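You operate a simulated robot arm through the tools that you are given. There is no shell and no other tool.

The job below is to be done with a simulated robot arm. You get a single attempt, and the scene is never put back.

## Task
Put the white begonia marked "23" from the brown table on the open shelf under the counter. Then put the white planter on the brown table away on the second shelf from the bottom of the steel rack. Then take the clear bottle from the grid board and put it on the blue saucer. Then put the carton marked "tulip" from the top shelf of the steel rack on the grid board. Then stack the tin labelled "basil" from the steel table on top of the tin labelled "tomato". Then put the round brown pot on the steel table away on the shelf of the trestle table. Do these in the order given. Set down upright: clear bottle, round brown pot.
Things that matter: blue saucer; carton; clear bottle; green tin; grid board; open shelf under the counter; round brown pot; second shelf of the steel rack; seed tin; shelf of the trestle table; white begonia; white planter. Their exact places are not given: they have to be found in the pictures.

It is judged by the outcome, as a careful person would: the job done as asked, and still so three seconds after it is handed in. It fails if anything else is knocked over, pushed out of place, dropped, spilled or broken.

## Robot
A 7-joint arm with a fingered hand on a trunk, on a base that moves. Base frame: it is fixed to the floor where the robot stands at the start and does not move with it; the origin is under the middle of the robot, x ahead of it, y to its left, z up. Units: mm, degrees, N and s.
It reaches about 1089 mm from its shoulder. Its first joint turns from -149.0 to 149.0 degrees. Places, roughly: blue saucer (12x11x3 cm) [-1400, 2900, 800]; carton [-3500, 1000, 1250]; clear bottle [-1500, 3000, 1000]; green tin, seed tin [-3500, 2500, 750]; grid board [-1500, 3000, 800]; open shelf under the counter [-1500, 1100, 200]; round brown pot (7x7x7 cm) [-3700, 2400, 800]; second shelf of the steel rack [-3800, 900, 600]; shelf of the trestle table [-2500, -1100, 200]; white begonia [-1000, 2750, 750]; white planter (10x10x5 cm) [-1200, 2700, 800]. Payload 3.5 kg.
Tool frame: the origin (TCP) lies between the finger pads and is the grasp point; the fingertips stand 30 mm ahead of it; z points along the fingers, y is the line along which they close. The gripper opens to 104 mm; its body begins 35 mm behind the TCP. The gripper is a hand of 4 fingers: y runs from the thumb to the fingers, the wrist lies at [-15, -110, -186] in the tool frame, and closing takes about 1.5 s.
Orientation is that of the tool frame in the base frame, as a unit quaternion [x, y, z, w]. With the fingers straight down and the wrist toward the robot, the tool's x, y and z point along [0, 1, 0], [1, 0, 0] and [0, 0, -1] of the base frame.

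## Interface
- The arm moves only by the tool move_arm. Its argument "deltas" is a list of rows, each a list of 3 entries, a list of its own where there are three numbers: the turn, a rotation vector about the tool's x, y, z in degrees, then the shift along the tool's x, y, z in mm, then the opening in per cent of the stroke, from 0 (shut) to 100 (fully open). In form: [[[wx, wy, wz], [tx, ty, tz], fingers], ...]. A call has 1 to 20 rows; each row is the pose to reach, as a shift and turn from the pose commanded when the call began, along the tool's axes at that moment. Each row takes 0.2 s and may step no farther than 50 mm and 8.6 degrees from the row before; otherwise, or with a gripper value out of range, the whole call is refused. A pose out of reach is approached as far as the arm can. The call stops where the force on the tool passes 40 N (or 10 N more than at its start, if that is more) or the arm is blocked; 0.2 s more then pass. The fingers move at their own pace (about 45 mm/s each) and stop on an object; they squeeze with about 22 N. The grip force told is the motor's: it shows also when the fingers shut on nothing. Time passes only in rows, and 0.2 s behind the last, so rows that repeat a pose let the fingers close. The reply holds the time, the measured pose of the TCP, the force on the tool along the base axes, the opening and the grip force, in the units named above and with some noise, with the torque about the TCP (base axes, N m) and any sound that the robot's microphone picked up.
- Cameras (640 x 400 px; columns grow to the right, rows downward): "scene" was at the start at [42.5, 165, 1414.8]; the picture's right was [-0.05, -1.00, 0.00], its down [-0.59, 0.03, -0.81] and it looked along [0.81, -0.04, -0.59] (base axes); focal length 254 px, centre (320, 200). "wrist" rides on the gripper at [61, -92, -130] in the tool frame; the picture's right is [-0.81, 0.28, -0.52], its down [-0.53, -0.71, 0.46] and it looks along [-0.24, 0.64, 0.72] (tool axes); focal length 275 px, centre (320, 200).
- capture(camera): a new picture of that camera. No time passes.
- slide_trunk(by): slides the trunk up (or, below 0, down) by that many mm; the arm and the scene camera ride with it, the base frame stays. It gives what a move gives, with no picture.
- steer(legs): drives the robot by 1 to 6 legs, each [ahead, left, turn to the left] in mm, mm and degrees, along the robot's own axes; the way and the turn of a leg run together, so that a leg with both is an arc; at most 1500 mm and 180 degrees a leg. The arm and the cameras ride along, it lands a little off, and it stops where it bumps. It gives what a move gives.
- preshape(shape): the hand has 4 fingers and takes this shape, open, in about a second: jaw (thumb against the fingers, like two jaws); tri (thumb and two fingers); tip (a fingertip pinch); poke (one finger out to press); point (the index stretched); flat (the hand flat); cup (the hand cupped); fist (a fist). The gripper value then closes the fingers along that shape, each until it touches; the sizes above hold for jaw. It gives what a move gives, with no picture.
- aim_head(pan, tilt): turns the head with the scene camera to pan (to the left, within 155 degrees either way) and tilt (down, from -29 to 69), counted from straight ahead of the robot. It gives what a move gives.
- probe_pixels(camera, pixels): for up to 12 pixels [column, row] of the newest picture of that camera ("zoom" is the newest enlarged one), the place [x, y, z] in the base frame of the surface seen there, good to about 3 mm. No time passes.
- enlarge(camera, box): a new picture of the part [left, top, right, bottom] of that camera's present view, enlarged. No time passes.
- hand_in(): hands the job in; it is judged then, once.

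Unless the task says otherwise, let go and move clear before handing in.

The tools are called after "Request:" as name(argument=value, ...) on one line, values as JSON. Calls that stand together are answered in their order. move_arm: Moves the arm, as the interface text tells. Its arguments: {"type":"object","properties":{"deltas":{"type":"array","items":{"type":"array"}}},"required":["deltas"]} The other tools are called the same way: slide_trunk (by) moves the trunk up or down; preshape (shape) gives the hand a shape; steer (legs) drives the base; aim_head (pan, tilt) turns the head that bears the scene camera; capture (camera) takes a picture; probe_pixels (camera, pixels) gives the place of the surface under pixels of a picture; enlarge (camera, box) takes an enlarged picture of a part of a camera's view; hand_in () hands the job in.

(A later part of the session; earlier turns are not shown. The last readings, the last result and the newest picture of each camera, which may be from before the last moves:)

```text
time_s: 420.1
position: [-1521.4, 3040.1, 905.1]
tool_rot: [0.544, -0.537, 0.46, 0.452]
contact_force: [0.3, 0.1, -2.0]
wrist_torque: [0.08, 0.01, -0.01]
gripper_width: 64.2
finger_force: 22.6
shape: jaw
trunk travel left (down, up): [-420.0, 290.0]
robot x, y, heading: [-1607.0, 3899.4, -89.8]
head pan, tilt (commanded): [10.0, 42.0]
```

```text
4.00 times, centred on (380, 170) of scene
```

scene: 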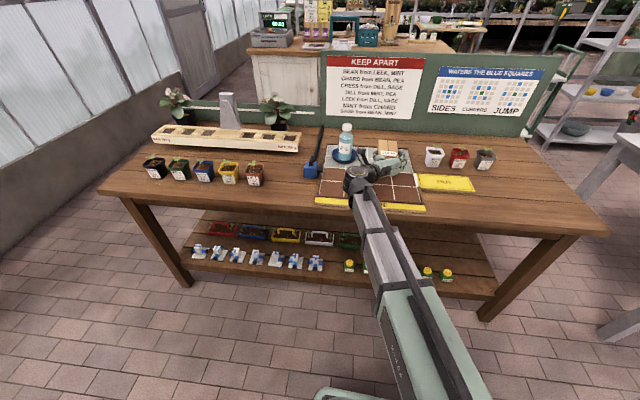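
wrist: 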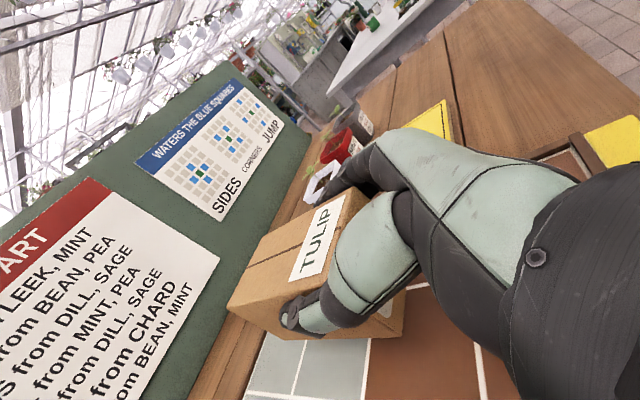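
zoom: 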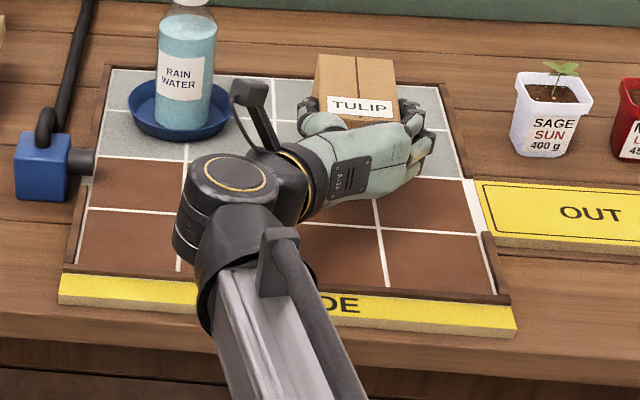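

The carton is level again at z 905. I'll check the height of the wrist and forearm over the bench before lowering the last 38 mm.

Request:
probe_pixels(camera="zoom", pixels=[[235, 170], [190, 210], [240, 290], [270, 370], [200, 240], [345, 70], [362, 75], [320, 100], [360, 120], [230, 330]])

Request:
capture(camera="scene")

Request:
probe_pixels(camera="scene", pixels=[[365, 220], [372, 250], [385, 285], [400, 330], [355, 195]])

```text
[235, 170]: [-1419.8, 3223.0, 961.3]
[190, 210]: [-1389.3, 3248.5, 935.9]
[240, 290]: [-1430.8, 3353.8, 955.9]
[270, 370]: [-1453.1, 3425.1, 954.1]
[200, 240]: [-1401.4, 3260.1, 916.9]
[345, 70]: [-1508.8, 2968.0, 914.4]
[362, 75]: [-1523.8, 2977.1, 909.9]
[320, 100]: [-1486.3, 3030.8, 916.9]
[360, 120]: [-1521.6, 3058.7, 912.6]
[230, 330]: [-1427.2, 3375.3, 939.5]
```

```text
taken
```

scene: 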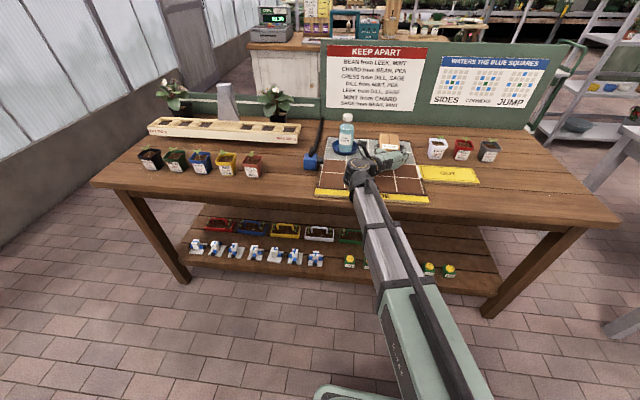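

```text
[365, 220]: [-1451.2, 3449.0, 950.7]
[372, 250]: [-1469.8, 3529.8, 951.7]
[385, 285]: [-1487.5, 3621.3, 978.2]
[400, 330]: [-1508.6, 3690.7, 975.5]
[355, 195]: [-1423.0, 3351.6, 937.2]
```

I'll probe the lowest visible part of the wrist drum to be sure of the clearance to the bench top.

Request:
enlarge(camera="scene", box=[330, 150, 410, 220])

Request:
probe_pixels(camera="zoom", pixels=[[112, 210], [120, 235], [150, 265], [135, 250], [160, 290], [185, 330], [200, 380], [390, 120], [350, 150]])

```text
5.71 times, centred on (370, 185) of scene
```

zoom: 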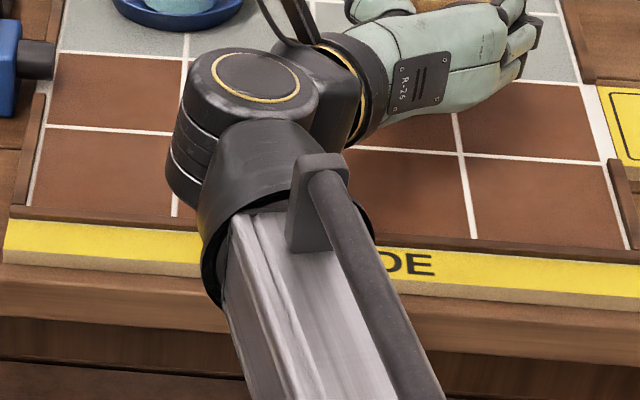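

```text
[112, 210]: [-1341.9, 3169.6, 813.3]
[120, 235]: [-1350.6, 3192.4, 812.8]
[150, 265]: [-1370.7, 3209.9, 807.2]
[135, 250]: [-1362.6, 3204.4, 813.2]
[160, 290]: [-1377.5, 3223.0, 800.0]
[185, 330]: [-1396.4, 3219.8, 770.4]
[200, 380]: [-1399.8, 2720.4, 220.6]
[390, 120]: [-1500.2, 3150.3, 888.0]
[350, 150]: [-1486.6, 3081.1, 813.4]
```

Request:
probe_pixels(camera="zoom", pixels=[[172, 180], [185, 200], [178, 150], [205, 270], [215, 295], [210, 240], [222, 310], [195, 195]])

```text
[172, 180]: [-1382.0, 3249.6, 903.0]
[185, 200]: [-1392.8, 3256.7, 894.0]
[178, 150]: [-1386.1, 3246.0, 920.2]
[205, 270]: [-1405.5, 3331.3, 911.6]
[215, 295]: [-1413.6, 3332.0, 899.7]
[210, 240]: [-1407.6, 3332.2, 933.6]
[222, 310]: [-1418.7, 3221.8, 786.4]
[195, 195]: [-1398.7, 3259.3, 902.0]
```

The lowest parts are near z 890, so lowering 40 mm still leaves clearance above the bench (800). I'll lower with the trunk in steps.

Request:
slide_trunk(by=-33)

Request:
slide_trunk(by=-4)

Request:
enlarge(camera="scene", box=[300, 110, 460, 210])

```text
time_s: 420.9
position: [-1522.1, 3039.8, 872.0]
tool_rot: [0.544, -0.536, 0.461, 0.452]
contact_force: [1.1, 0.2, -2.4]
wrist_torque: [0.04, 0.03, 0.01]
gripper_width: 64.3
finger_force: 21.9
shape: jaw
trunk travel left (down, up): [-387.0, 323.0]
robot x, y, heading: [-1602.6, 3896.1, -89.9]
head pan, tilt (commanded): [10.0, 42.0]
```

```text
time_s: 421.4
position: [-1523.1, 3039.7, 866.1]
tool_rot: [0.544, -0.536, 0.46, 0.453]
contact_force: [-0.5, 0.0, -1.9]
wrist_torque: [0.09, 0.01, 0.01]
gripper_width: 64.2
finger_force: 21.6
shape: jaw
trunk travel left (down, up): [-383.0, 327.0]
robot x, y, heading: [-1604.6, 3895.4, -89.9]
head pan, tilt (commanded): [10.0, 42.0]
```

```text
4.00 times, centred on (380, 160) of scene
```

zoom: 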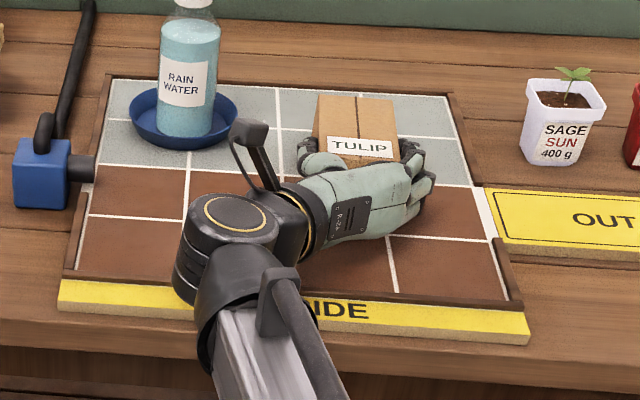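

Request:
slide_trunk(by=-2)

Request:
slide_trunk(by=-1)

```text
time_s: 421.9
position: [-1522.5, 3039.8, 867.0]
tool_rot: [0.544, -0.536, 0.46, 0.453]
contact_force: [-0.3, 0.0, -1.8]
wrist_torque: [0.08, -0.01, 0.02]
gripper_width: 64.0
finger_force: 21.9
shape: jaw
trunk travel left (down, up): [-381.0, 329.0]
robot x, y, heading: [-1602.5, 3898.9, -90.0]
head pan, tilt (commanded): [10.0, 42.0]
```

```text
time_s: 422.4
position: [-1522.6, 3040.6, 864.0]
tool_rot: [0.544, -0.536, 0.46, 0.453]
contact_force: [0.5, 0.1, -1.1]
wrist_torque: [0.06, 0.02, -0.01]
gripper_width: 64.2
finger_force: 22.3
shape: jaw
trunk travel left (down, up): [-380.0, 330.0]
robot x, y, heading: [-1604.1, 3896.2, -90.1]
head pan, tilt (commanded): [10.0, 42.0]
```

The readings still show the carton's weight on the hand. I'll go down by further single millimetres.

Request:
slide_trunk(by=-2)

Request:
slide_trunk(by=-2)

```text
time_s: 423.0
position: [-1522.7, 3040.8, 863.4]
tool_rot: [0.544, -0.536, 0.46, 0.453]
contact_force: [0.5, -0.9, 0.1]
wrist_torque: [-0.03, 0.06, 0.02]
gripper_width: 63.9
finger_force: 22.3
shape: jaw
trunk travel left (down, up): [-378.0, 332.0]
robot x, y, heading: [-1601.5, 3897.3, -90.1]
head pan, tilt (commanded): [10.0, 42.0]
```

```text
time_s: 423.5
position: [-1521.9, 3039.6, 860.8]
tool_rot: [0.544, -0.536, 0.459, 0.454]
contact_force: [0.1, -0.7, 6.9]
wrist_torque: [-0.13, 0.24, 0.03]
gripper_width: 64.0
finger_force: 22.0
shape: jaw
trunk travel left (down, up): [-376.0, 334.0]
robot x, y, heading: [-1599.7, 3898.9, -89.9]
head pan, tilt (commanded): [10.0, 42.0]
```

Now it presses with 6.9 N, so it's down. I'll ease up 2 mm, open the hand and back straight out.

Request:
slide_trunk(by=2)

Request:
move_arm(deltas=[[[0, 0, 0], [0, 0, 0], 70], [[0, 0, 0], [0, 0, 0], 80], [[0, 0, 0], [0, 0, 0], 90], [[0, 0, 0], [0, 0, 0], 100], [[0, 0, 0], [0, 0, 0], 100], [[0, 0, 0], [2, 0, -10], 100], [[0, 0, 0], [3, 0, -25], 100], [[0, 0, 0], [4, 0, -45], 100], [[0, 0, 0], [6, 0, -70], 100], [[0, 0, 0], [8, 0, -95], 100]])

Request:
capture(camera="scene")

Request:
enlarge(camera="scene", box=[300, 110, 460, 210])

```text
time_s: 424.0
position: [-1521.1, 3040.1, 861.9]
tool_rot: [0.545, -0.535, 0.46, 0.453]
contact_force: [0.6, 1.5, 1.7]
wrist_torque: [-0.05, 0.12, 0.03]
gripper_width: 64.2
finger_force: 22.0
shape: jaw
trunk travel left (down, up): [-378.0, 332.0]
robot x, y, heading: [-1598.8, 3899.0, -89.7]
head pan, tilt (commanded): [10.0, 42.0]
```

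```text
time_s: 426.2
position: [-1523.4, 3132.8, 886.6]
tool_rot: [0.544, -0.536, 0.46, 0.453]
contact_force: [1.0, -0.5, -0.8]
wrist_torque: [0.02, -0.01, 0.02]
gripper_width: 103.7
finger_force: 0.1
shape: jaw
trunk travel left (down, up): [-378.0, 332.0]
robot x, y, heading: [-1602.2, 3898.5, -90.1]
head pan, tilt (commanded): [10.0, 42.0]
```

```text
taken
```

scene: 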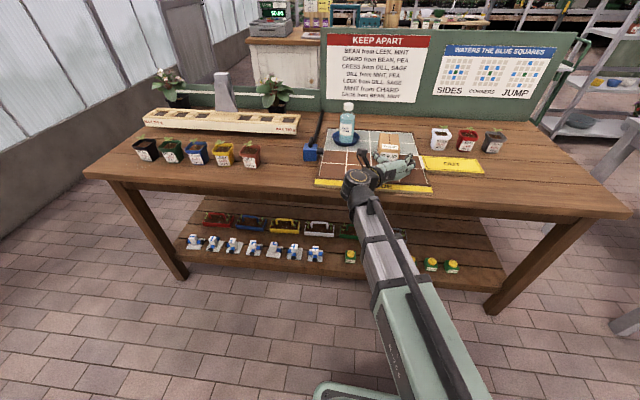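

```text
4.00 times, centred on (380, 160) of scene
```

zoom: 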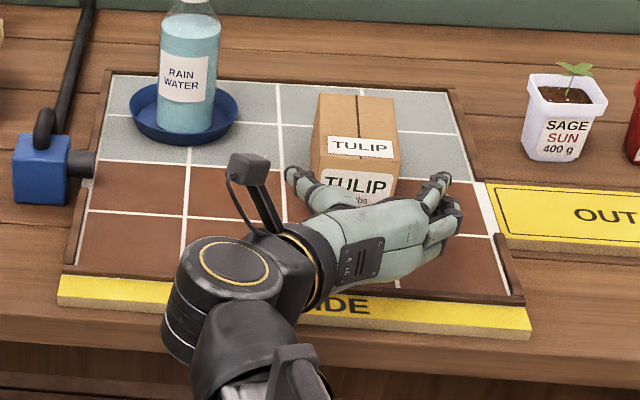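

The tulip carton stands on the grid board and the bottle is undisturbed. Next are the tins on the steel table. I'll retract, raise the trunk, and drive west to look at the steel table closely.

Request:
move_arm(deltas=[[[0, 0, 0], [40, 0, -15], 100], [[0, 0, 0], [80, 0, -30], 100]])

Request:
slide_trunk(by=300)

Request:
steer(legs=[[0, -1300, 0]])

Request:
aim_head(pan=-15, tilt=42)

Request:
capture(camera="scene")

```text
time_s: 426.8
position: [-1524.7, 3148.2, 969.4]
tool_rot: [0.545, -0.536, 0.459, 0.453]
contact_force: [0.0, 0.5, -1.3]
wrist_torque: [0.02, 0.03, 0.01]
gripper_width: 103.7
finger_force: 0.0
shape: jaw
trunk travel left (down, up): [-378.0, 332.0]
robot x, y, heading: [-1603.8, 3899.8, -90.1]
head pan, tilt (commanded): [10.0, 42.0]
```

```text
time_s: 429.8
position: [-1523.9, 3149.3, 1268.8]
tool_rot: [0.544, -0.536, 0.459, 0.453]
contact_force: [0.4, 0.3, 0.1]
wrist_torque: [0.01, -0.01, -0.02]
gripper_width: 104.0
finger_force: 0.1
shape: jaw
trunk travel left (down, up): [-678.0, 32.0]
robot x, y, heading: [-1602.1, 3899.3, -90.0]
head pan, tilt (commanded): [10.0, 42.0]
```

```text
time_s: 436.2
position: [-2793.0, 3149.1, 1269.8]
tool_rot: [0.544, -0.536, 0.459, 0.453]
contact_force: [0.3, 0.3, -0.4]
wrist_torque: [0.02, 0.02, 0.02]
gripper_width: 104.0
finger_force: 0.0
shape: jaw
trunk travel left (down, up): [-678.0, 32.0]
robot x, y, heading: [-2868.5, 3901.0, -90.0]
head pan, tilt (commanded): [10.0, 42.0]
```

```text
time_s: 437.1
position: [-2792.3, 3147.9, 1269.3]
tool_rot: [0.543, -0.537, 0.46, 0.453]
contact_force: [-0.2, 0.9, 0.4]
wrist_torque: [0.02, -0.04, 0.03]
gripper_width: 104.0
finger_force: 0.1
shape: jaw
trunk travel left (down, up): [-678.0, 32.0]
robot x, y, heading: [-2871.5, 3896.2, -90.2]
head pan, tilt (commanded): [-15.0, 42.0]
```

```text
taken
```

scene: 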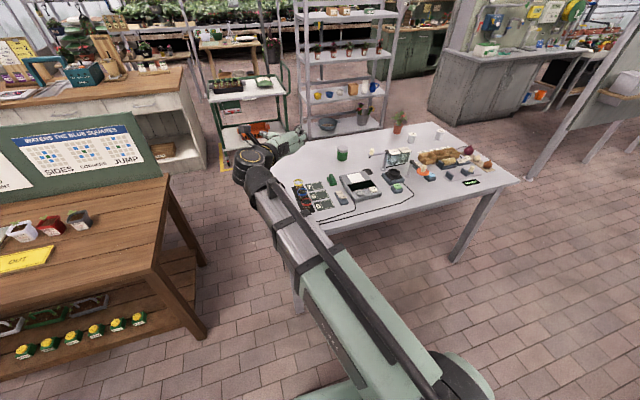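

Request:
enlarge(camera="scene", box=[280, 100, 500, 230])

Request:
enlarge(camera="scene", box=[320, 100, 450, 180])

Request:
probe_pixels(camera="zoom", pixels=[[110, 265], [450, 180], [580, 170], [385, 130], [385, 105], [260, 260], [450, 160], [580, 150], [340, 280], [420, 250]])

```text
2.91 times, centred on (390, 165) of scene
```

zoom: 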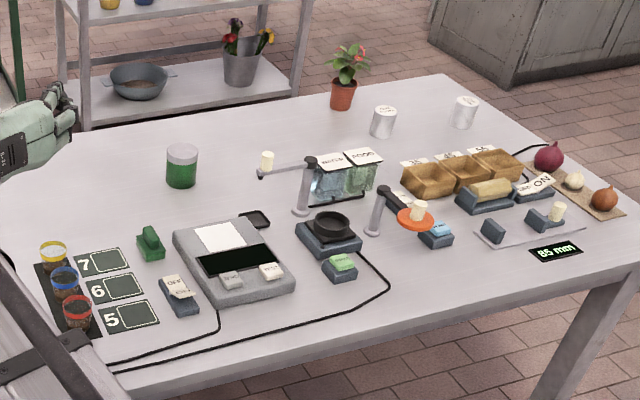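

```text
4.92 times, centred on (385, 140) of scene
```

zoom: 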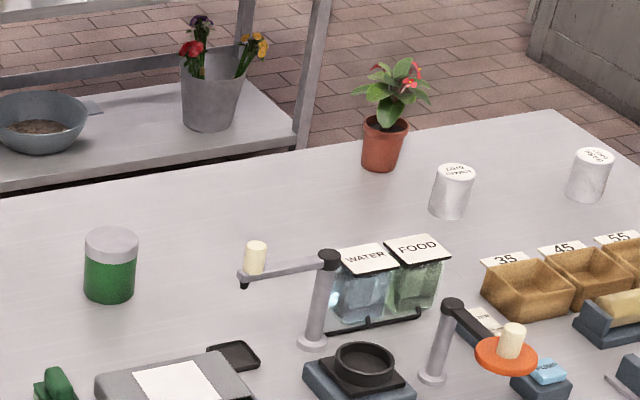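

```text
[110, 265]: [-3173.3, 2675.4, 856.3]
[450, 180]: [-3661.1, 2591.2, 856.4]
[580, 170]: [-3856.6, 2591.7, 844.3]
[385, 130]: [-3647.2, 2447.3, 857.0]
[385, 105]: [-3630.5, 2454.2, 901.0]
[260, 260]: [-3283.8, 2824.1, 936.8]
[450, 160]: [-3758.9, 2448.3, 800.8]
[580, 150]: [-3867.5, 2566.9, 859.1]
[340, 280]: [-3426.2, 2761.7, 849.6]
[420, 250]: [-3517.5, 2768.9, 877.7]
```

Two white tins with lid labels stand at about (-3660, 2590) and (-3857, 2590), and a green tin at (-3173, 2675). I'll enlarge the lids to read them.

Request:
enlarge(camera="scene", box=[395, 120, 459, 160])

Request:
enlarge(camera="scene", box=[320, 130, 384, 170])

```text
10.00 times, centred on (427, 140) of scene
```

zoom: 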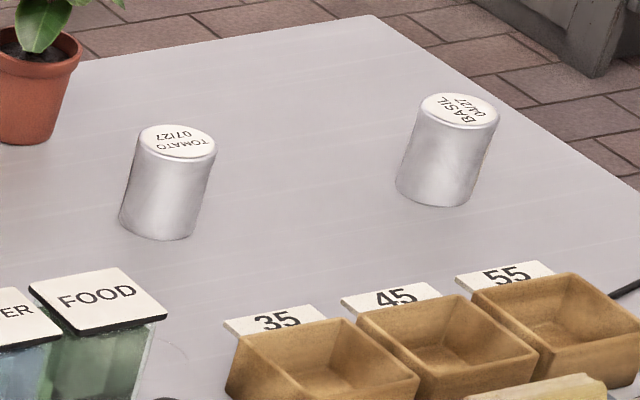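

```text
10.00 times, centred on (352, 150) of scene
```

zoom: 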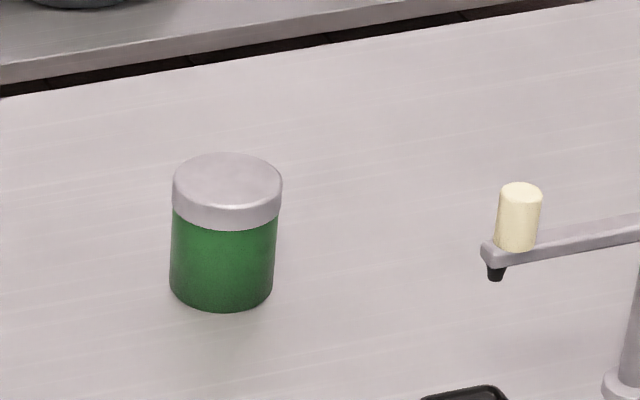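

The white tin at (-3660, 2590) is marked "TOMATO" on its lid and the one at (-3857, 2590) "BASIL". The green tin's label is not visible from here. I'll go round to the rack side to read all of them and approach from there.

Request:
steer(legs=[[0, -1500, 0], [0, -200, 0], [1500, 0, 0], [420, 0, 0]])

Request:
steer(legs=[[0, 0, 90], [0, 0, 90]])

Request:
aim_head(pan=-30, tilt=35)

Request:
capture(camera="scene")

```text
time_s: 455.0
position: [-4428.0, 1188.1, 1269.4]
tool_rot: [0.55, -0.53, 0.465, 0.447]
contact_force: [1.1, -1.5, 0.4]
wrist_torque: [0.0, 0.03, -0.01]
gripper_width: 103.5
finger_force: 0.1
shape: jaw
trunk travel left (down, up): [-678.0, 32.0]
robot x, y, heading: [-4520.7, 1939.2, -88.5]
head pan, tilt (commanded): [-15.0, 42.0]
```

```text
time_s: 462.9
position: [-4588.6, 2688.7, 1269.2]
tool_rot: [0.54, 0.541, 0.455, -0.457]
contact_force: [1.2, -0.1, -0.8]
wrist_torque: [-0.02, 0.02, 0.01]
gripper_width: 103.5
finger_force: 0.1
shape: jaw
trunk travel left (down, up): [-678.0, 32.0]
robot x, y, heading: [-4520.1, 1936.8, 89.3]
head pan, tilt (commanded): [-15.0, 42.0]
```

```text
time_s: 463.7
position: [-4590.2, 2689.0, 1269.5]
tool_rot: [0.539, 0.541, 0.455, -0.457]
contact_force: [-0.1, -0.3, -0.5]
wrist_torque: [-0.02, -0.01, 0.0]
gripper_width: 103.8
finger_force: 0.0
shape: jaw
trunk travel left (down, up): [-678.0, 32.0]
robot x, y, heading: [-4522.4, 1937.3, 89.5]
head pan, tilt (commanded): [-30.0, 35.0]
```

```text
taken
```

scene: 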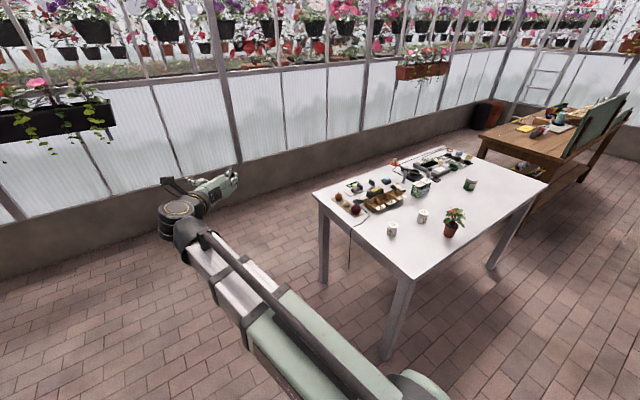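

Request:
enlarge(camera="scene", box=[370, 160, 500, 250])

Request:
enlarge(camera="scene", box=[380, 200, 440, 245])

Request:
enlarge(camera="scene", box=[445, 165, 495, 205])

```text
4.44 times, centred on (435, 205) of scene
```

zoom: 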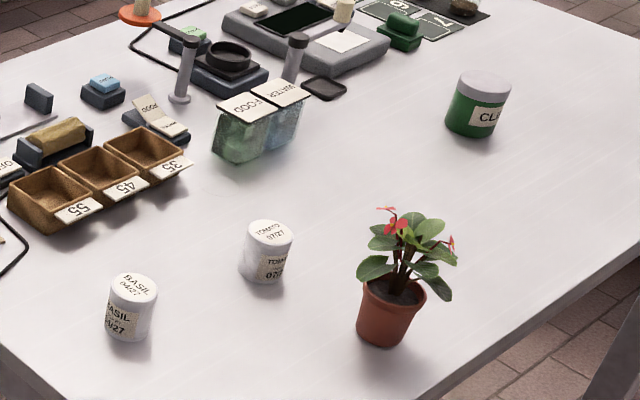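

```text
8.89 times, centred on (410, 222) of scene
```

zoom: 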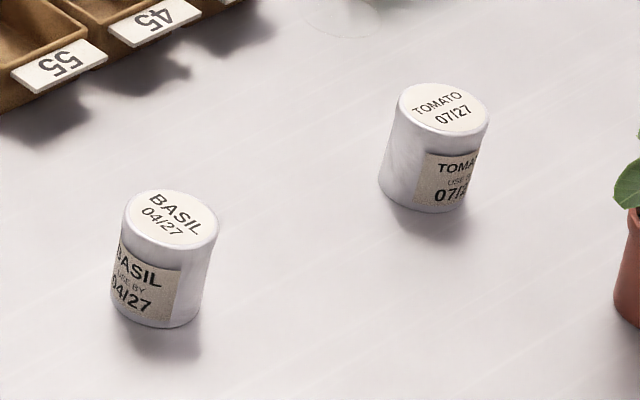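

```text
10.00 times, centred on (470, 185) of scene
```

zoom: 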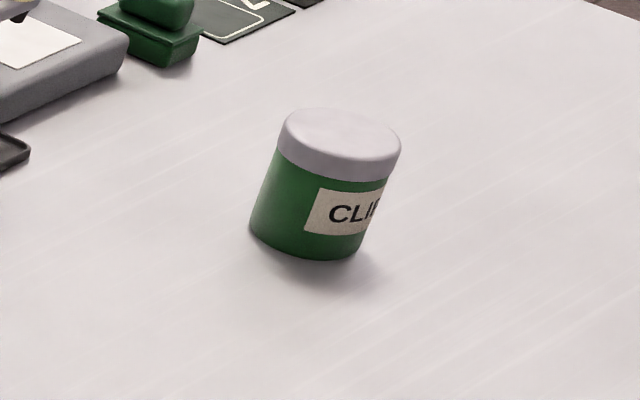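

The white tins' side labels read "BASIL" and "TOMATO", and the green tin reads "CLI(PS)", so the two white seed tins are the ones. I'll strafe in front of them and measure closely.

Request:
steer(legs=[[0, -760, 0.5]])

Request:
aim_head(pan=5, tilt=50)

Request:
capture(camera="scene")

```text
time_s: 467.8
position: [-3847.1, 2686.7, 1268.3]
tool_rot: [0.533, 0.547, 0.45, -0.463]
contact_force: [0.0, -0.6, 0.2]
wrist_torque: [-0.02, 0.04, 0.03]
gripper_width: 103.6
finger_force: 0.0
shape: jaw
trunk travel left (down, up): [-678.0, 32.0]
robot x, y, heading: [-3763.4, 1936.5, 90.5]
head pan, tilt (commanded): [-30.0, 35.0]
```

```text
time_s: 468.8
position: [-3847.8, 2686.4, 1268.7]
tool_rot: [0.533, 0.548, 0.45, -0.462]
contact_force: [-0.7, 0.0, -0.1]
wrist_torque: [0.0, 0.0, 0.0]
gripper_width: 103.7
finger_force: 0.2
shape: jaw
trunk travel left (down, up): [-678.0, 32.0]
robot x, y, heading: [-3761.9, 1936.9, 90.6]
head pan, tilt (commanded): [5.0, 50.0]
```

```text
taken
```

scene: 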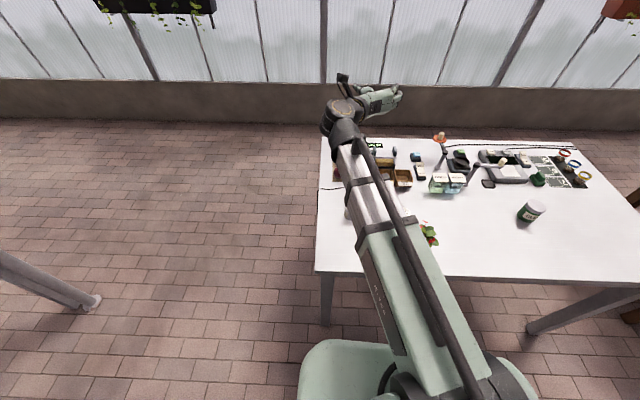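

The arm hides the tins from the head camera. I'll move the hand 300 mm to the right, set the "tri" shape with a steeper slant, and look again.

Request:
preshape(shape="tri")

Request:
move_arm(deltas=[[[0, -5, 0], [0, 45, 0], 100], [[0, -10, 0], [0, 90, 0], 100], [[0, -15, 0], [0, 135, 0], 100], [[0, -15, 0], [0, 180, 0], 100], [[0, -15, 0], [0, 225, 0], 100], [[0, -15, 0], [0, 270, 0], 100], [[0, -15, 0], [0, 315, 0], 100]])

Request:
capture(camera="scene")

Request:
capture(camera="wrist")

```text
time_s: 469.7
position: [-3848.1, 2687.0, 1269.4]
tool_rot: [0.533, 0.547, 0.45, -0.463]
contact_force: [0.6, -0.4, 0.5]
wrist_torque: [0.02, 0.0, 0.01]
gripper_width: 103.8
finger_force: 0.2
shape: tri
trunk travel left (down, up): [-678.0, 32.0]
robot x, y, heading: [-3763.0, 1936.8, 90.5]
head pan, tilt (commanded): [5.0, 50.0]
```

```text
time_s: 471.3
position: [-3533.6, 2696.9, 1270.8]
tool_rot: [0.587, 0.603, 0.377, -0.387]
contact_force: [0.7, 0.0, -0.1]
wrist_torque: [0.02, 0.0, 0.01]
gripper_width: 104.0
finger_force: 0.0
shape: tri
trunk travel left (down, up): [-678.0, 32.0]
robot x, y, heading: [-3763.5, 1935.5, 90.7]
head pan, tilt (commanded): [5.0, 50.0]
```

```text
taken
```

scene: 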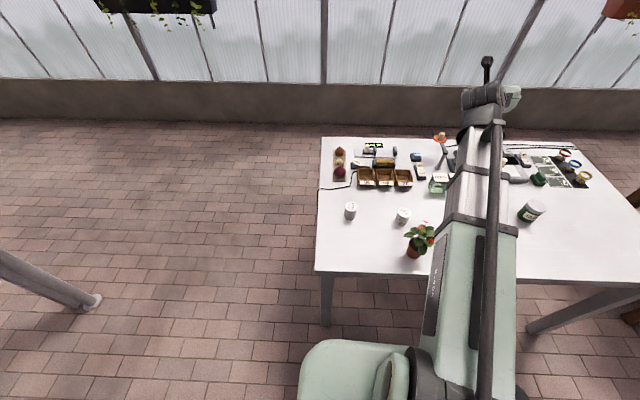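

```text
taken
```

wrist: 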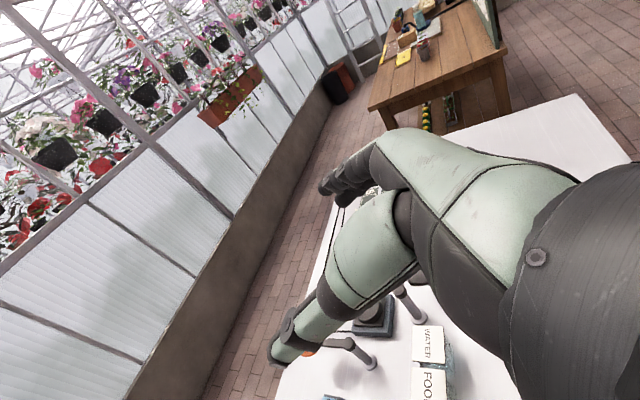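

Now both tins are visible: BASIL at (350, 210) and TOMATO at (403, 215), with the brown pot at (414, 245). I'll enlarge and probe them.

Request:
enlarge(camera="scene", box=[335, 190, 455, 265])

Request:
probe_pixels(camera="zoom", pixels=[[82, 75], [60, 75], [105, 75], [80, 55], [80, 130], [80, 158], [362, 105], [340, 105], [386, 105], [362, 90], [360, 160], [362, 185]])

Request:
probe_pixels(camera="zoom", pixels=[[62, 110], [103, 110], [343, 150], [382, 150], [415, 290], [385, 300], [440, 300], [420, 340], [450, 200], [385, 215], [220, 200], [430, 262]])

```text
5.33 times, centred on (395, 228) of scene
```

zoom: 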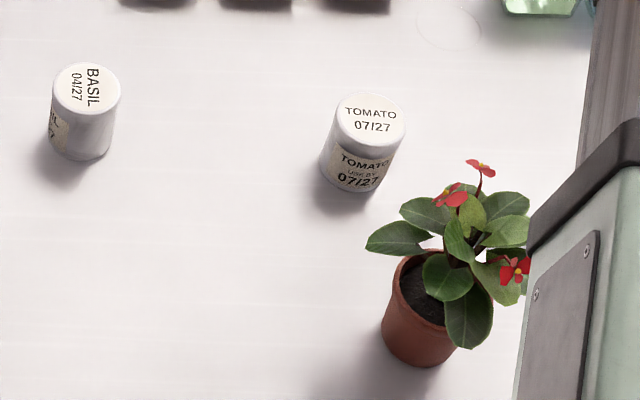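

```text
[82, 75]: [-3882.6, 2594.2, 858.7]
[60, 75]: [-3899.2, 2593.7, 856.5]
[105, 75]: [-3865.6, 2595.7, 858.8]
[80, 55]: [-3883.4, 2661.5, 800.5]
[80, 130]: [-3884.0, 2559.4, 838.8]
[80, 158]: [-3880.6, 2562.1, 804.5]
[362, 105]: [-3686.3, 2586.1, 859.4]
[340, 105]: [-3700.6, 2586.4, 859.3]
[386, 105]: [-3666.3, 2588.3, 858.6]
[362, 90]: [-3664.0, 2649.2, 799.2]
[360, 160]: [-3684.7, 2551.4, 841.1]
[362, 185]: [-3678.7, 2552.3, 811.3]
```

```text
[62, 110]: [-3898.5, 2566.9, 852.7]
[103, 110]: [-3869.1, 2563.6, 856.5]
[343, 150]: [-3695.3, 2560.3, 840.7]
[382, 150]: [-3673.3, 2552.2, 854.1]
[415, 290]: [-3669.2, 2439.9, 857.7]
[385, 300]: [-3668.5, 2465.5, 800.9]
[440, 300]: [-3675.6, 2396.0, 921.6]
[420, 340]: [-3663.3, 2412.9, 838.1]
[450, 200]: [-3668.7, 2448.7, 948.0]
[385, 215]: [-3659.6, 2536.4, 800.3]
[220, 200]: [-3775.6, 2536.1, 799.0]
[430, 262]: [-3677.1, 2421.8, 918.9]
```

The tins are 49 mm wide and 60 mm tall: BASIL at (-3881, 2584) and TOMATO at (-3677, 2574). The brown pot's leaves stand close in front of TOMATO, so I'll approach from the table's west end, pointing +x. I'll move there.

Request:
move_arm(deltas=[[[0, 0, 0], [0, -46, 0], 100], [[0, 0, 0], [0, -92, 0], 100], [[0, 0, 0], [0, -138, 0], 100], [[0, 0, 0], [0, -184, 0], 100], [[0, 0, 0], [0, -230, 0], 100]])

Request:
steer(legs=[[0, 760, -0.6], [640, 0, 0], [0, 0, -90]])

Request:
aim_head(pan=-5, tilt=45)

Request:
capture(camera="scene")

Request:
capture(camera="wrist")

```text
time_s: 472.5
position: [-3764.9, 2690.4, 1268.7]
tool_rot: [0.588, 0.603, 0.377, -0.386]
contact_force: [-0.5, -0.3, 0.1]
wrist_torque: [0.05, 0.0, 0.02]
gripper_width: 103.7
finger_force: 0.0
shape: tri
trunk travel left (down, up): [-678.0, 32.0]
robot x, y, heading: [-3765.5, 1939.3, 90.6]
head pan, tilt (commanded): [5.0, 50.0]
```

```text
time_s: 483.6
position: [-3762.5, 2568.0, 1267.7]
tool_rot: [0.841, 0.011, 0.54, -0.006]
contact_force: [-0.1, -0.6, -0.1]
wrist_torque: [-0.01, 0.03, -0.01]
gripper_width: 103.8
finger_force: 0.1
shape: tri
trunk travel left (down, up): [-678.0, 32.0]
robot x, y, heading: [-4516.9, 2570.8, 0.4]
head pan, tilt (commanded): [5.0, 50.0]
```

```text
time_s: 484.3
position: [-3763.4, 2568.8, 1269.2]
tool_rot: [0.842, 0.01, 0.54, -0.006]
contact_force: [-0.7, -0.4, 0.4]
wrist_torque: [0.0, 0.0, 0.02]
gripper_width: 104.2
finger_force: 0.1
shape: tri
trunk travel left (down, up): [-678.0, 32.0]
robot x, y, heading: [-4517.7, 2566.4, 0.5]
head pan, tilt (commanded): [-5.0, 45.0]
```

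```text
taken
```

scene: 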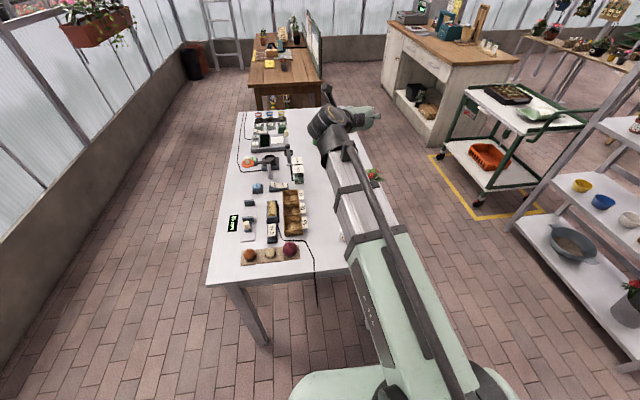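

```text
taken
```

wrist: 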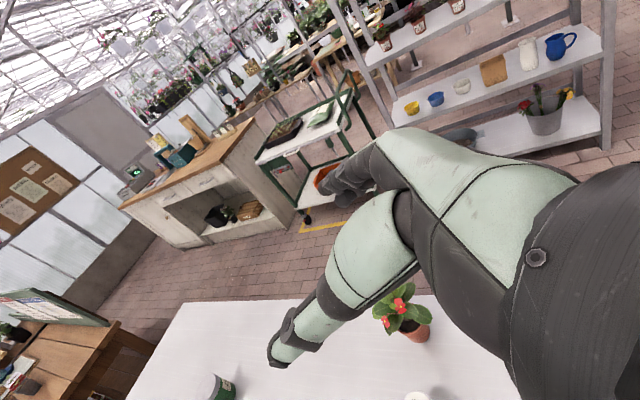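

The hand points +x over the table. I'll back up 90 mm for room, and bring the hand down to a pose short of the BASIL tin.

Request:
steer(legs=[[-90, 0, -0.5]])

Request:
move_arm(deltas=[[[0, 0, 0], [-42, -2.4, 1.6], 100], [[0, 0, 0], [-84, -4.8, 3.3], 100], [[0, 0, 0], [-125, -7.2, 5], 100], [[0, 0, 0], [-167, -9.6, 6.6], 100], [[0, 0, 0], [-209, -12, 8.2], 100], [[0, 0, 0], [-251, -14.4, 9.9], 100], [[0, 0, 0], [-292, -16.8, 11.5], 100], [[0, 0, 0], [-334, -19.2, 13.2], 100]])

Request:
capture(camera="wrist")

Request:
capture(camera="scene")

```text
time_s: 485.4
position: [-3853.5, 2561.9, 1269.2]
tool_rot: [0.842, 0.006, 0.539, -0.004]
contact_force: [-0.3, -0.6, 0.0]
wrist_torque: [-0.01, 0.01, 0.03]
gripper_width: 103.7
finger_force: 0.1
shape: tri
trunk travel left (down, up): [-678.0, 32.0]
robot x, y, heading: [-4607.1, 2567.0, 0.1]
head pan, tilt (commanded): [-5.0, 45.0]
```

```text
time_s: 487.2
position: [-3971.7, 2572.6, 978.4]
tool_rot: [0.846, 0.007, 0.533, -0.004]
contact_force: [0.1, -0.3, 0.1]
wrist_torque: [0.03, -0.02, 0.03]
gripper_width: 103.8
finger_force: 0.1
shape: tri
out of reach, approached as far as the arm can: row 8
trunk travel left (down, up): [-678.0, 32.0]
robot x, y, heading: [-4607.3, 2568.6, -0.1]
head pan, tilt (commanded): [-5.0, 45.0]
```

```text
taken
```

wrist: 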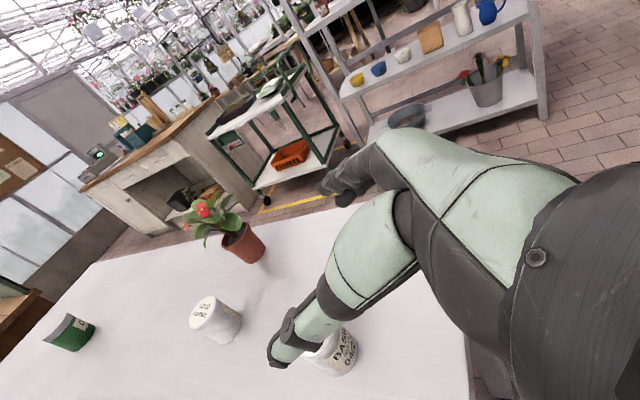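

```text
taken
```

scene: 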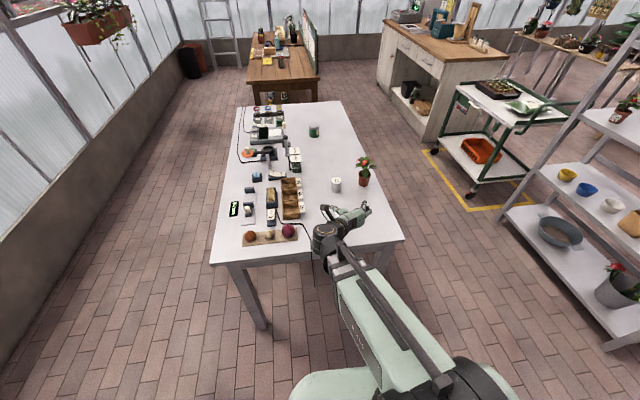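

The BASIL tin is just ahead at (335, 350) in the wrist view. I'll lower the hand 88 mm with the trunk and check the tin's position again.

Request:
slide_trunk(by=-88)

Request:
capture(camera="wrist")

Request:
capture(camera="scene")

Request:
enlarge(camera="scene", box=[280, 140, 420, 250])

```text
time_s: 488.4
position: [-3972.1, 2574.7, 891.5]
tool_rot: [0.846, 0.007, 0.533, -0.004]
contact_force: [0.4, -0.7, 0.0]
wrist_torque: [-0.03, 0.01, 0.01]
gripper_width: 103.6
finger_force: 0.2
shape: tri
trunk travel left (down, up): [-590.0, 120.0]
robot x, y, heading: [-4608.0, 2567.6, 0.1]
head pan, tilt (commanded): [-5.0, 45.0]
```

```text
taken
```

wrist: 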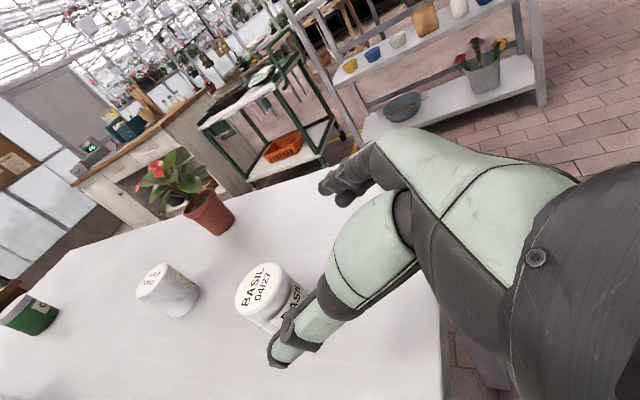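

```text
taken
```

scene: 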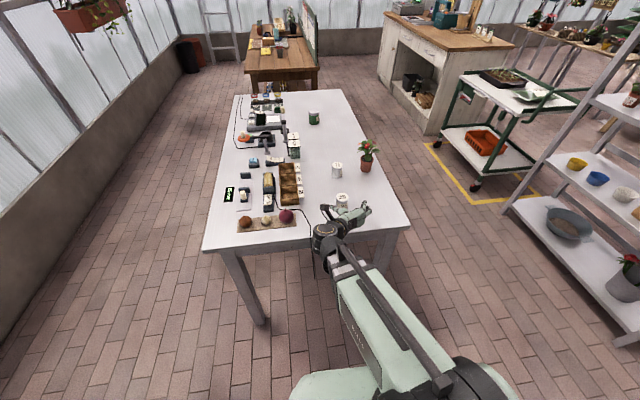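

```text
3.64 times, centred on (350, 195) of scene
```

zoom: 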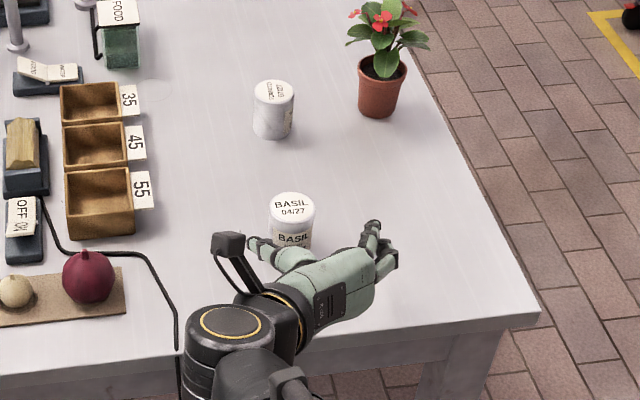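

Now the scene view shows the BASIL tin just ahead of the hand. I'll probe the tin's lid and the finger and thumb tips to line up.

Request:
probe_pixels(camera="zoom", pixels=[[292, 205], [272, 208], [312, 208], [292, 240], [275, 90], [255, 92], [292, 92], [275, 128], [252, 243], [372, 230], [385, 262], [300, 255]])

Request:
probe_pixels(camera="wrist", pixels=[[262, 290], [238, 295], [280, 268], [275, 315], [300, 295], [150, 275], [185, 300], [335, 185], [275, 355], [345, 200]])

```text
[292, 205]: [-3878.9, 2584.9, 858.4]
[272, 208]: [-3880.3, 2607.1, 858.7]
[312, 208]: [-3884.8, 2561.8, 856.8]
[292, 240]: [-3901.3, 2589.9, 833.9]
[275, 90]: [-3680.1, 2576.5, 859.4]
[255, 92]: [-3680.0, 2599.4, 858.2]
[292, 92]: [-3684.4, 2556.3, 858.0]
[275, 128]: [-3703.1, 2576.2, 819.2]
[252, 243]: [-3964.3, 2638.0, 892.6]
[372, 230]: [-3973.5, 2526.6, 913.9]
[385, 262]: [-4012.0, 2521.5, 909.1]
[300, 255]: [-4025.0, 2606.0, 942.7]
```

```text
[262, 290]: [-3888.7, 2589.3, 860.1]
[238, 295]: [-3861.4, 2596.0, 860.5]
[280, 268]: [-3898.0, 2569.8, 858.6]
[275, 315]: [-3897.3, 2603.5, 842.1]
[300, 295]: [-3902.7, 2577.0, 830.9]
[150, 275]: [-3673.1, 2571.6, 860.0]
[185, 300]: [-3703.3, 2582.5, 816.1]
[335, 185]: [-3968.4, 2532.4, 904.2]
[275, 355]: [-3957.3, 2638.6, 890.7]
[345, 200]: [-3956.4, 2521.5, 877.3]
```

BASIL's centre is (-3878.5, 2584.5) and TOMATO's is (-3679, 2577). I'll shift 9 mm left and slide in to the BASIL tin.

Request:
move_arm(deltas=[[[0, 0, 0], [0, -8.3, 0], 100], [[0, 0, 0], [-0.8, -8.3, 25], 100], [[0, 0, 0], [-1.6, -8.3, 50], 100], [[0, 0, 0], [-2.3, -8.3, 72], 100], [[0, 0, 0], [-2.8, -8.3, 90], 100], [[0, 0, 0], [-3.3, -8.3, 105], 100]])

Request:
capture(camera="wrist")

Request:
enlarge(camera="scene", box=[280, 140, 420, 250])

```text
time_s: 489.8
position: [-3877.0, 2583.8, 847.3]
tool_rot: [0.849, 0.007, 0.528, -0.005]
contact_force: [0.2, 0.2, 0.3]
wrist_torque: [0.01, -0.03, 0.0]
gripper_width: 103.7
finger_force: 0.1
shape: tri
out of reach, approached as far as the arm can: row 6
trunk travel left (down, up): [-590.0, 120.0]
robot x, y, heading: [-4603.5, 2569.5, 0.0]
head pan, tilt (commanded): [-5.0, 45.0]
```

```text
taken
```

wrist: 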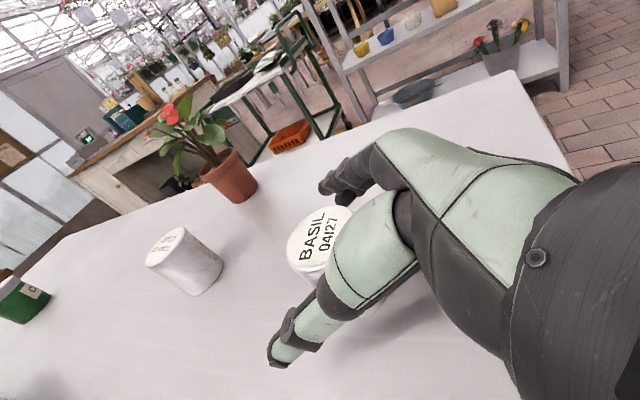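

```text
3.64 times, centred on (350, 195) of scene
```

zoom: 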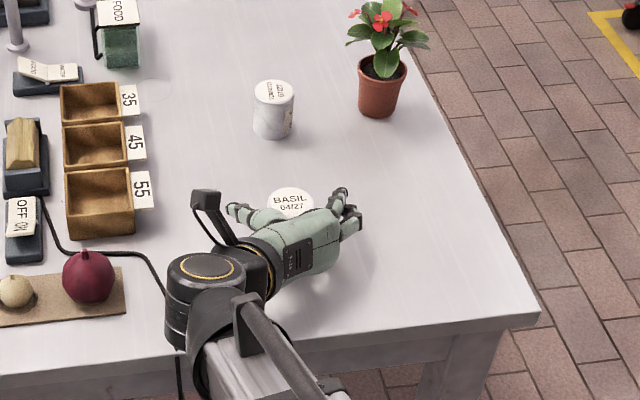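

The tin is between the thumb and two fingers at z 847. I'll close on it.

Request:
move_arm(deltas=[[[0, 0, 0], [0, 0, 0], 80], [[0, 0, 0], [0, 0, 0], 60], [[0, 0, 0], [0, 0, 0], 45], [[0, 0, 0], [0, 0, 0], 20], [[0, 0, 0], [0, 0, 0], 0], [[0, 0, 0], [0, 0, 0], 0], [[0, 0, 0], [0, 0, 0], 0], [[0, 0, 0], [0, 0, 0], 0], [[0, 0, 0], [0, 0, 0], 0]])

Request:
capture(camera="wrist")

Request:
enlarge(camera="scene", box=[280, 140, 420, 250])

```text
time_s: 491.8
position: [-3877.7, 2584.2, 848.6]
tool_rot: [0.849, 0.007, 0.528, -0.005]
contact_force: [0.9, 0.1, 0.6]
wrist_torque: [-0.05, 0.01, 0.0]
gripper_width: 35.0
finger_force: 22.5
shape: tri
trunk travel left (down, up): [-590.0, 120.0]
robot x, y, heading: [-4607.2, 2571.4, 0.3]
head pan, tilt (commanded): [-5.0, 45.0]
```

```text
taken
```

wrist: 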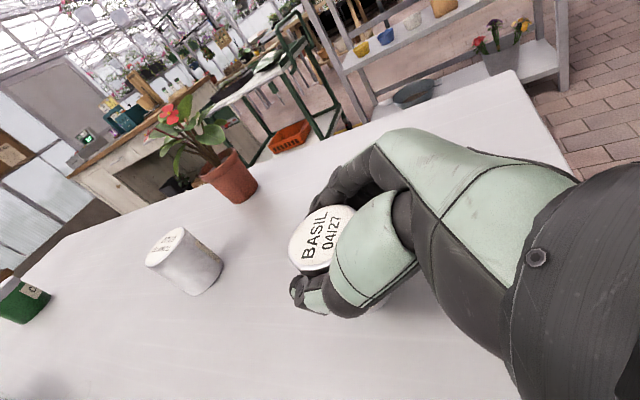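

```text
3.64 times, centred on (350, 195) of scene
```

zoom: 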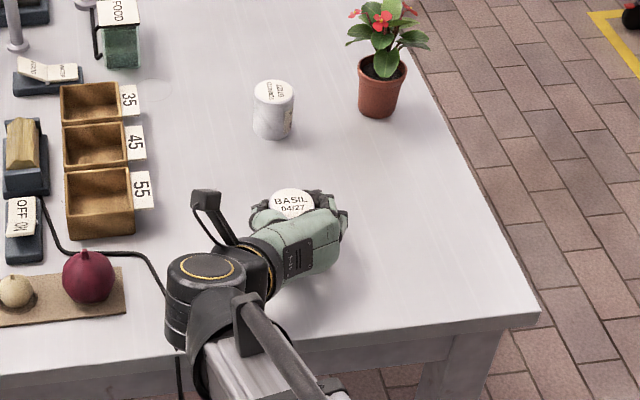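

The grip holds. I'll lift the BASIL tin 110 mm straight up and check that it stays level.

Request:
move_arm(deltas=[[[0, 0, 0], [9, 0, -4.4], 0], [[0, 0, 0], [27, 0, -13.3], 0], [[0, 0, 0], [54, 0, -26.5], 0], [[0, 0, 0], [81, 0, -40], 0], [[0, 0, 0], [98.6, 0, -48.6], 0]])

Request:
capture(camera="wrist")

Request:
enlarge(camera="scene", box=[280, 130, 420, 240])

```text
time_s: 493.0
position: [-3880.3, 2584.3, 959.0]
tool_rot: [0.847, 0.006, 0.532, -0.005]
contact_force: [-0.5, 0.0, -1.7]
wrist_torque: [0.03, 0.02, -0.02]
gripper_width: 32.8
finger_force: 21.7
shape: tri
trunk travel left (down, up): [-590.0, 120.0]
robot x, y, heading: [-4603.7, 2570.4, 0.0]
head pan, tilt (commanded): [-5.0, 45.0]
```

```text
taken
```

wrist: 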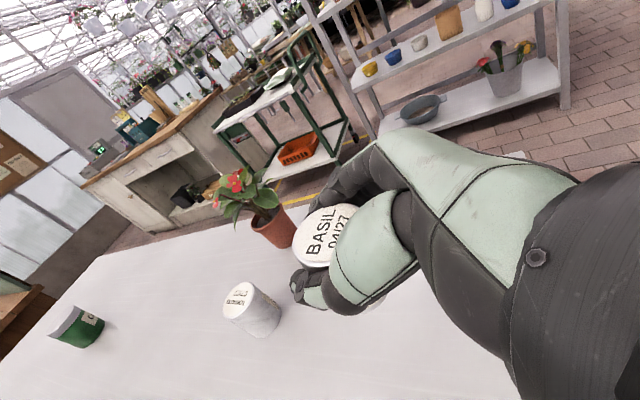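

```text
3.64 times, centred on (350, 185) of scene
```

zoom: 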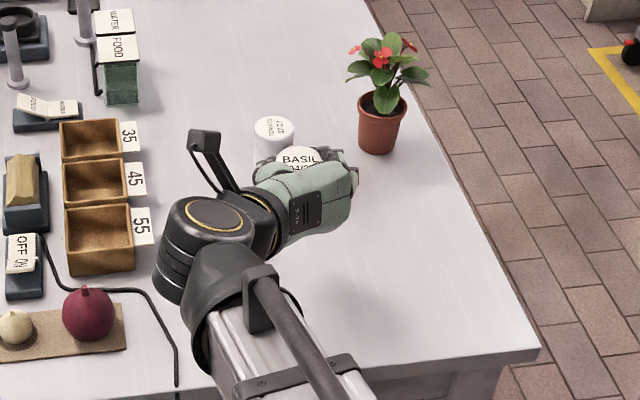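

The width shrank slightly to 32.8 mm. I'll enlarge to see whether the tin has tilted or slipped.

Request:
enlarge(camera="wrist", box=[260, 180, 400, 330])

Request:
probe_pixels(camera="wrist", pixels=[[297, 250], [305, 225], [320, 212], [340, 208], [320, 240], [310, 262], [330, 230], [375, 300]])

Request:
enlarge(camera="scene", box=[320, 150, 376, 195])

Request:
probe_pixels(camera="zoom", pixels=[[300, 150], [265, 150], [300, 130], [330, 160], [290, 165], [190, 80], [310, 140]])

```text
2.67 times, centred on (330, 255) of wrist
```

zoom: 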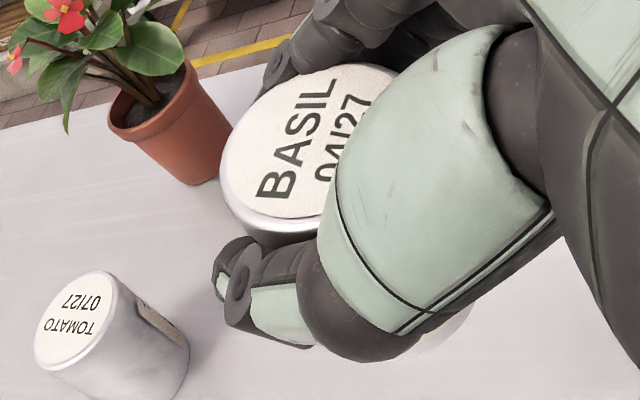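

```text
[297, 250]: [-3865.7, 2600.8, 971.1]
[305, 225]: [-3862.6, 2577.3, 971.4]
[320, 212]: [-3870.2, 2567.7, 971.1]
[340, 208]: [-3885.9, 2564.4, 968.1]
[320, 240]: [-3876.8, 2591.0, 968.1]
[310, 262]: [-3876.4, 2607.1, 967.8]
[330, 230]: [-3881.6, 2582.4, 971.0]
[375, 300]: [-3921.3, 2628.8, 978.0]
```

```text
8.89 times, centred on (348, 172) of scene
```

zoom: 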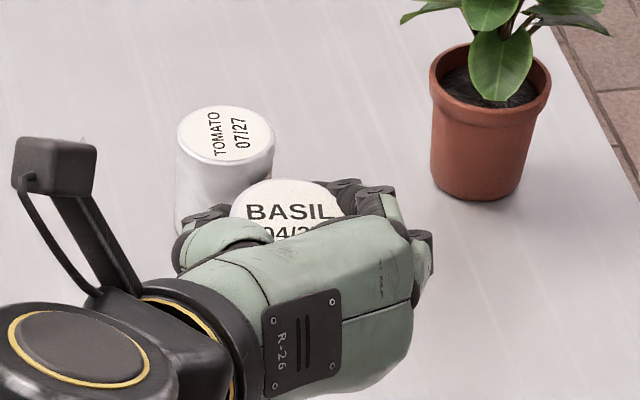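

```text
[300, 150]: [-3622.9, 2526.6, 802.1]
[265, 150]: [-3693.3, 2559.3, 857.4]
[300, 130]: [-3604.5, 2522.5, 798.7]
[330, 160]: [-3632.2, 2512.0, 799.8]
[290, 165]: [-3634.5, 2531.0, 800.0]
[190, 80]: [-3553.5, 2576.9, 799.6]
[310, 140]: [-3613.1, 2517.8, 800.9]
```

The lid reads level (z 968-971) and sits 11 mm above the TCP as before, so the tin is well held. I'll check how near the brown pot's leaves come before carrying it over.

Request:
enlarge(camera="scene", box=[330, 120, 400, 180])

Request:
probe_pixels(camera="zoom", pixels=[[230, 170], [255, 120], [240, 175], [300, 200], [280, 80], [350, 90], [270, 160], [310, 250], [370, 260], [340, 330], [140, 235], [110, 240]])

```text
6.67 times, centred on (365, 150) of scene
```

zoom: 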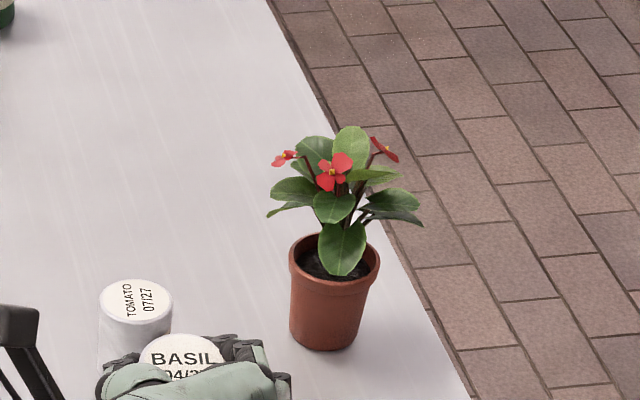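

```text
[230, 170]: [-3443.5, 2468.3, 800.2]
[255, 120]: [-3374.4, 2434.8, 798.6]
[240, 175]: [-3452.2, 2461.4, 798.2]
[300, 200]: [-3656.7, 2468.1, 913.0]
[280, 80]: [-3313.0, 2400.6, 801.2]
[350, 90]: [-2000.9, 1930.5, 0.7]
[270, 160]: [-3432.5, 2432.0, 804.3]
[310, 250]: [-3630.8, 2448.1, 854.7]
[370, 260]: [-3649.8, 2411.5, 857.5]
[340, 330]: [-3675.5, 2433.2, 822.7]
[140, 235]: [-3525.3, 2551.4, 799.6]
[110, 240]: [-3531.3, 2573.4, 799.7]
```

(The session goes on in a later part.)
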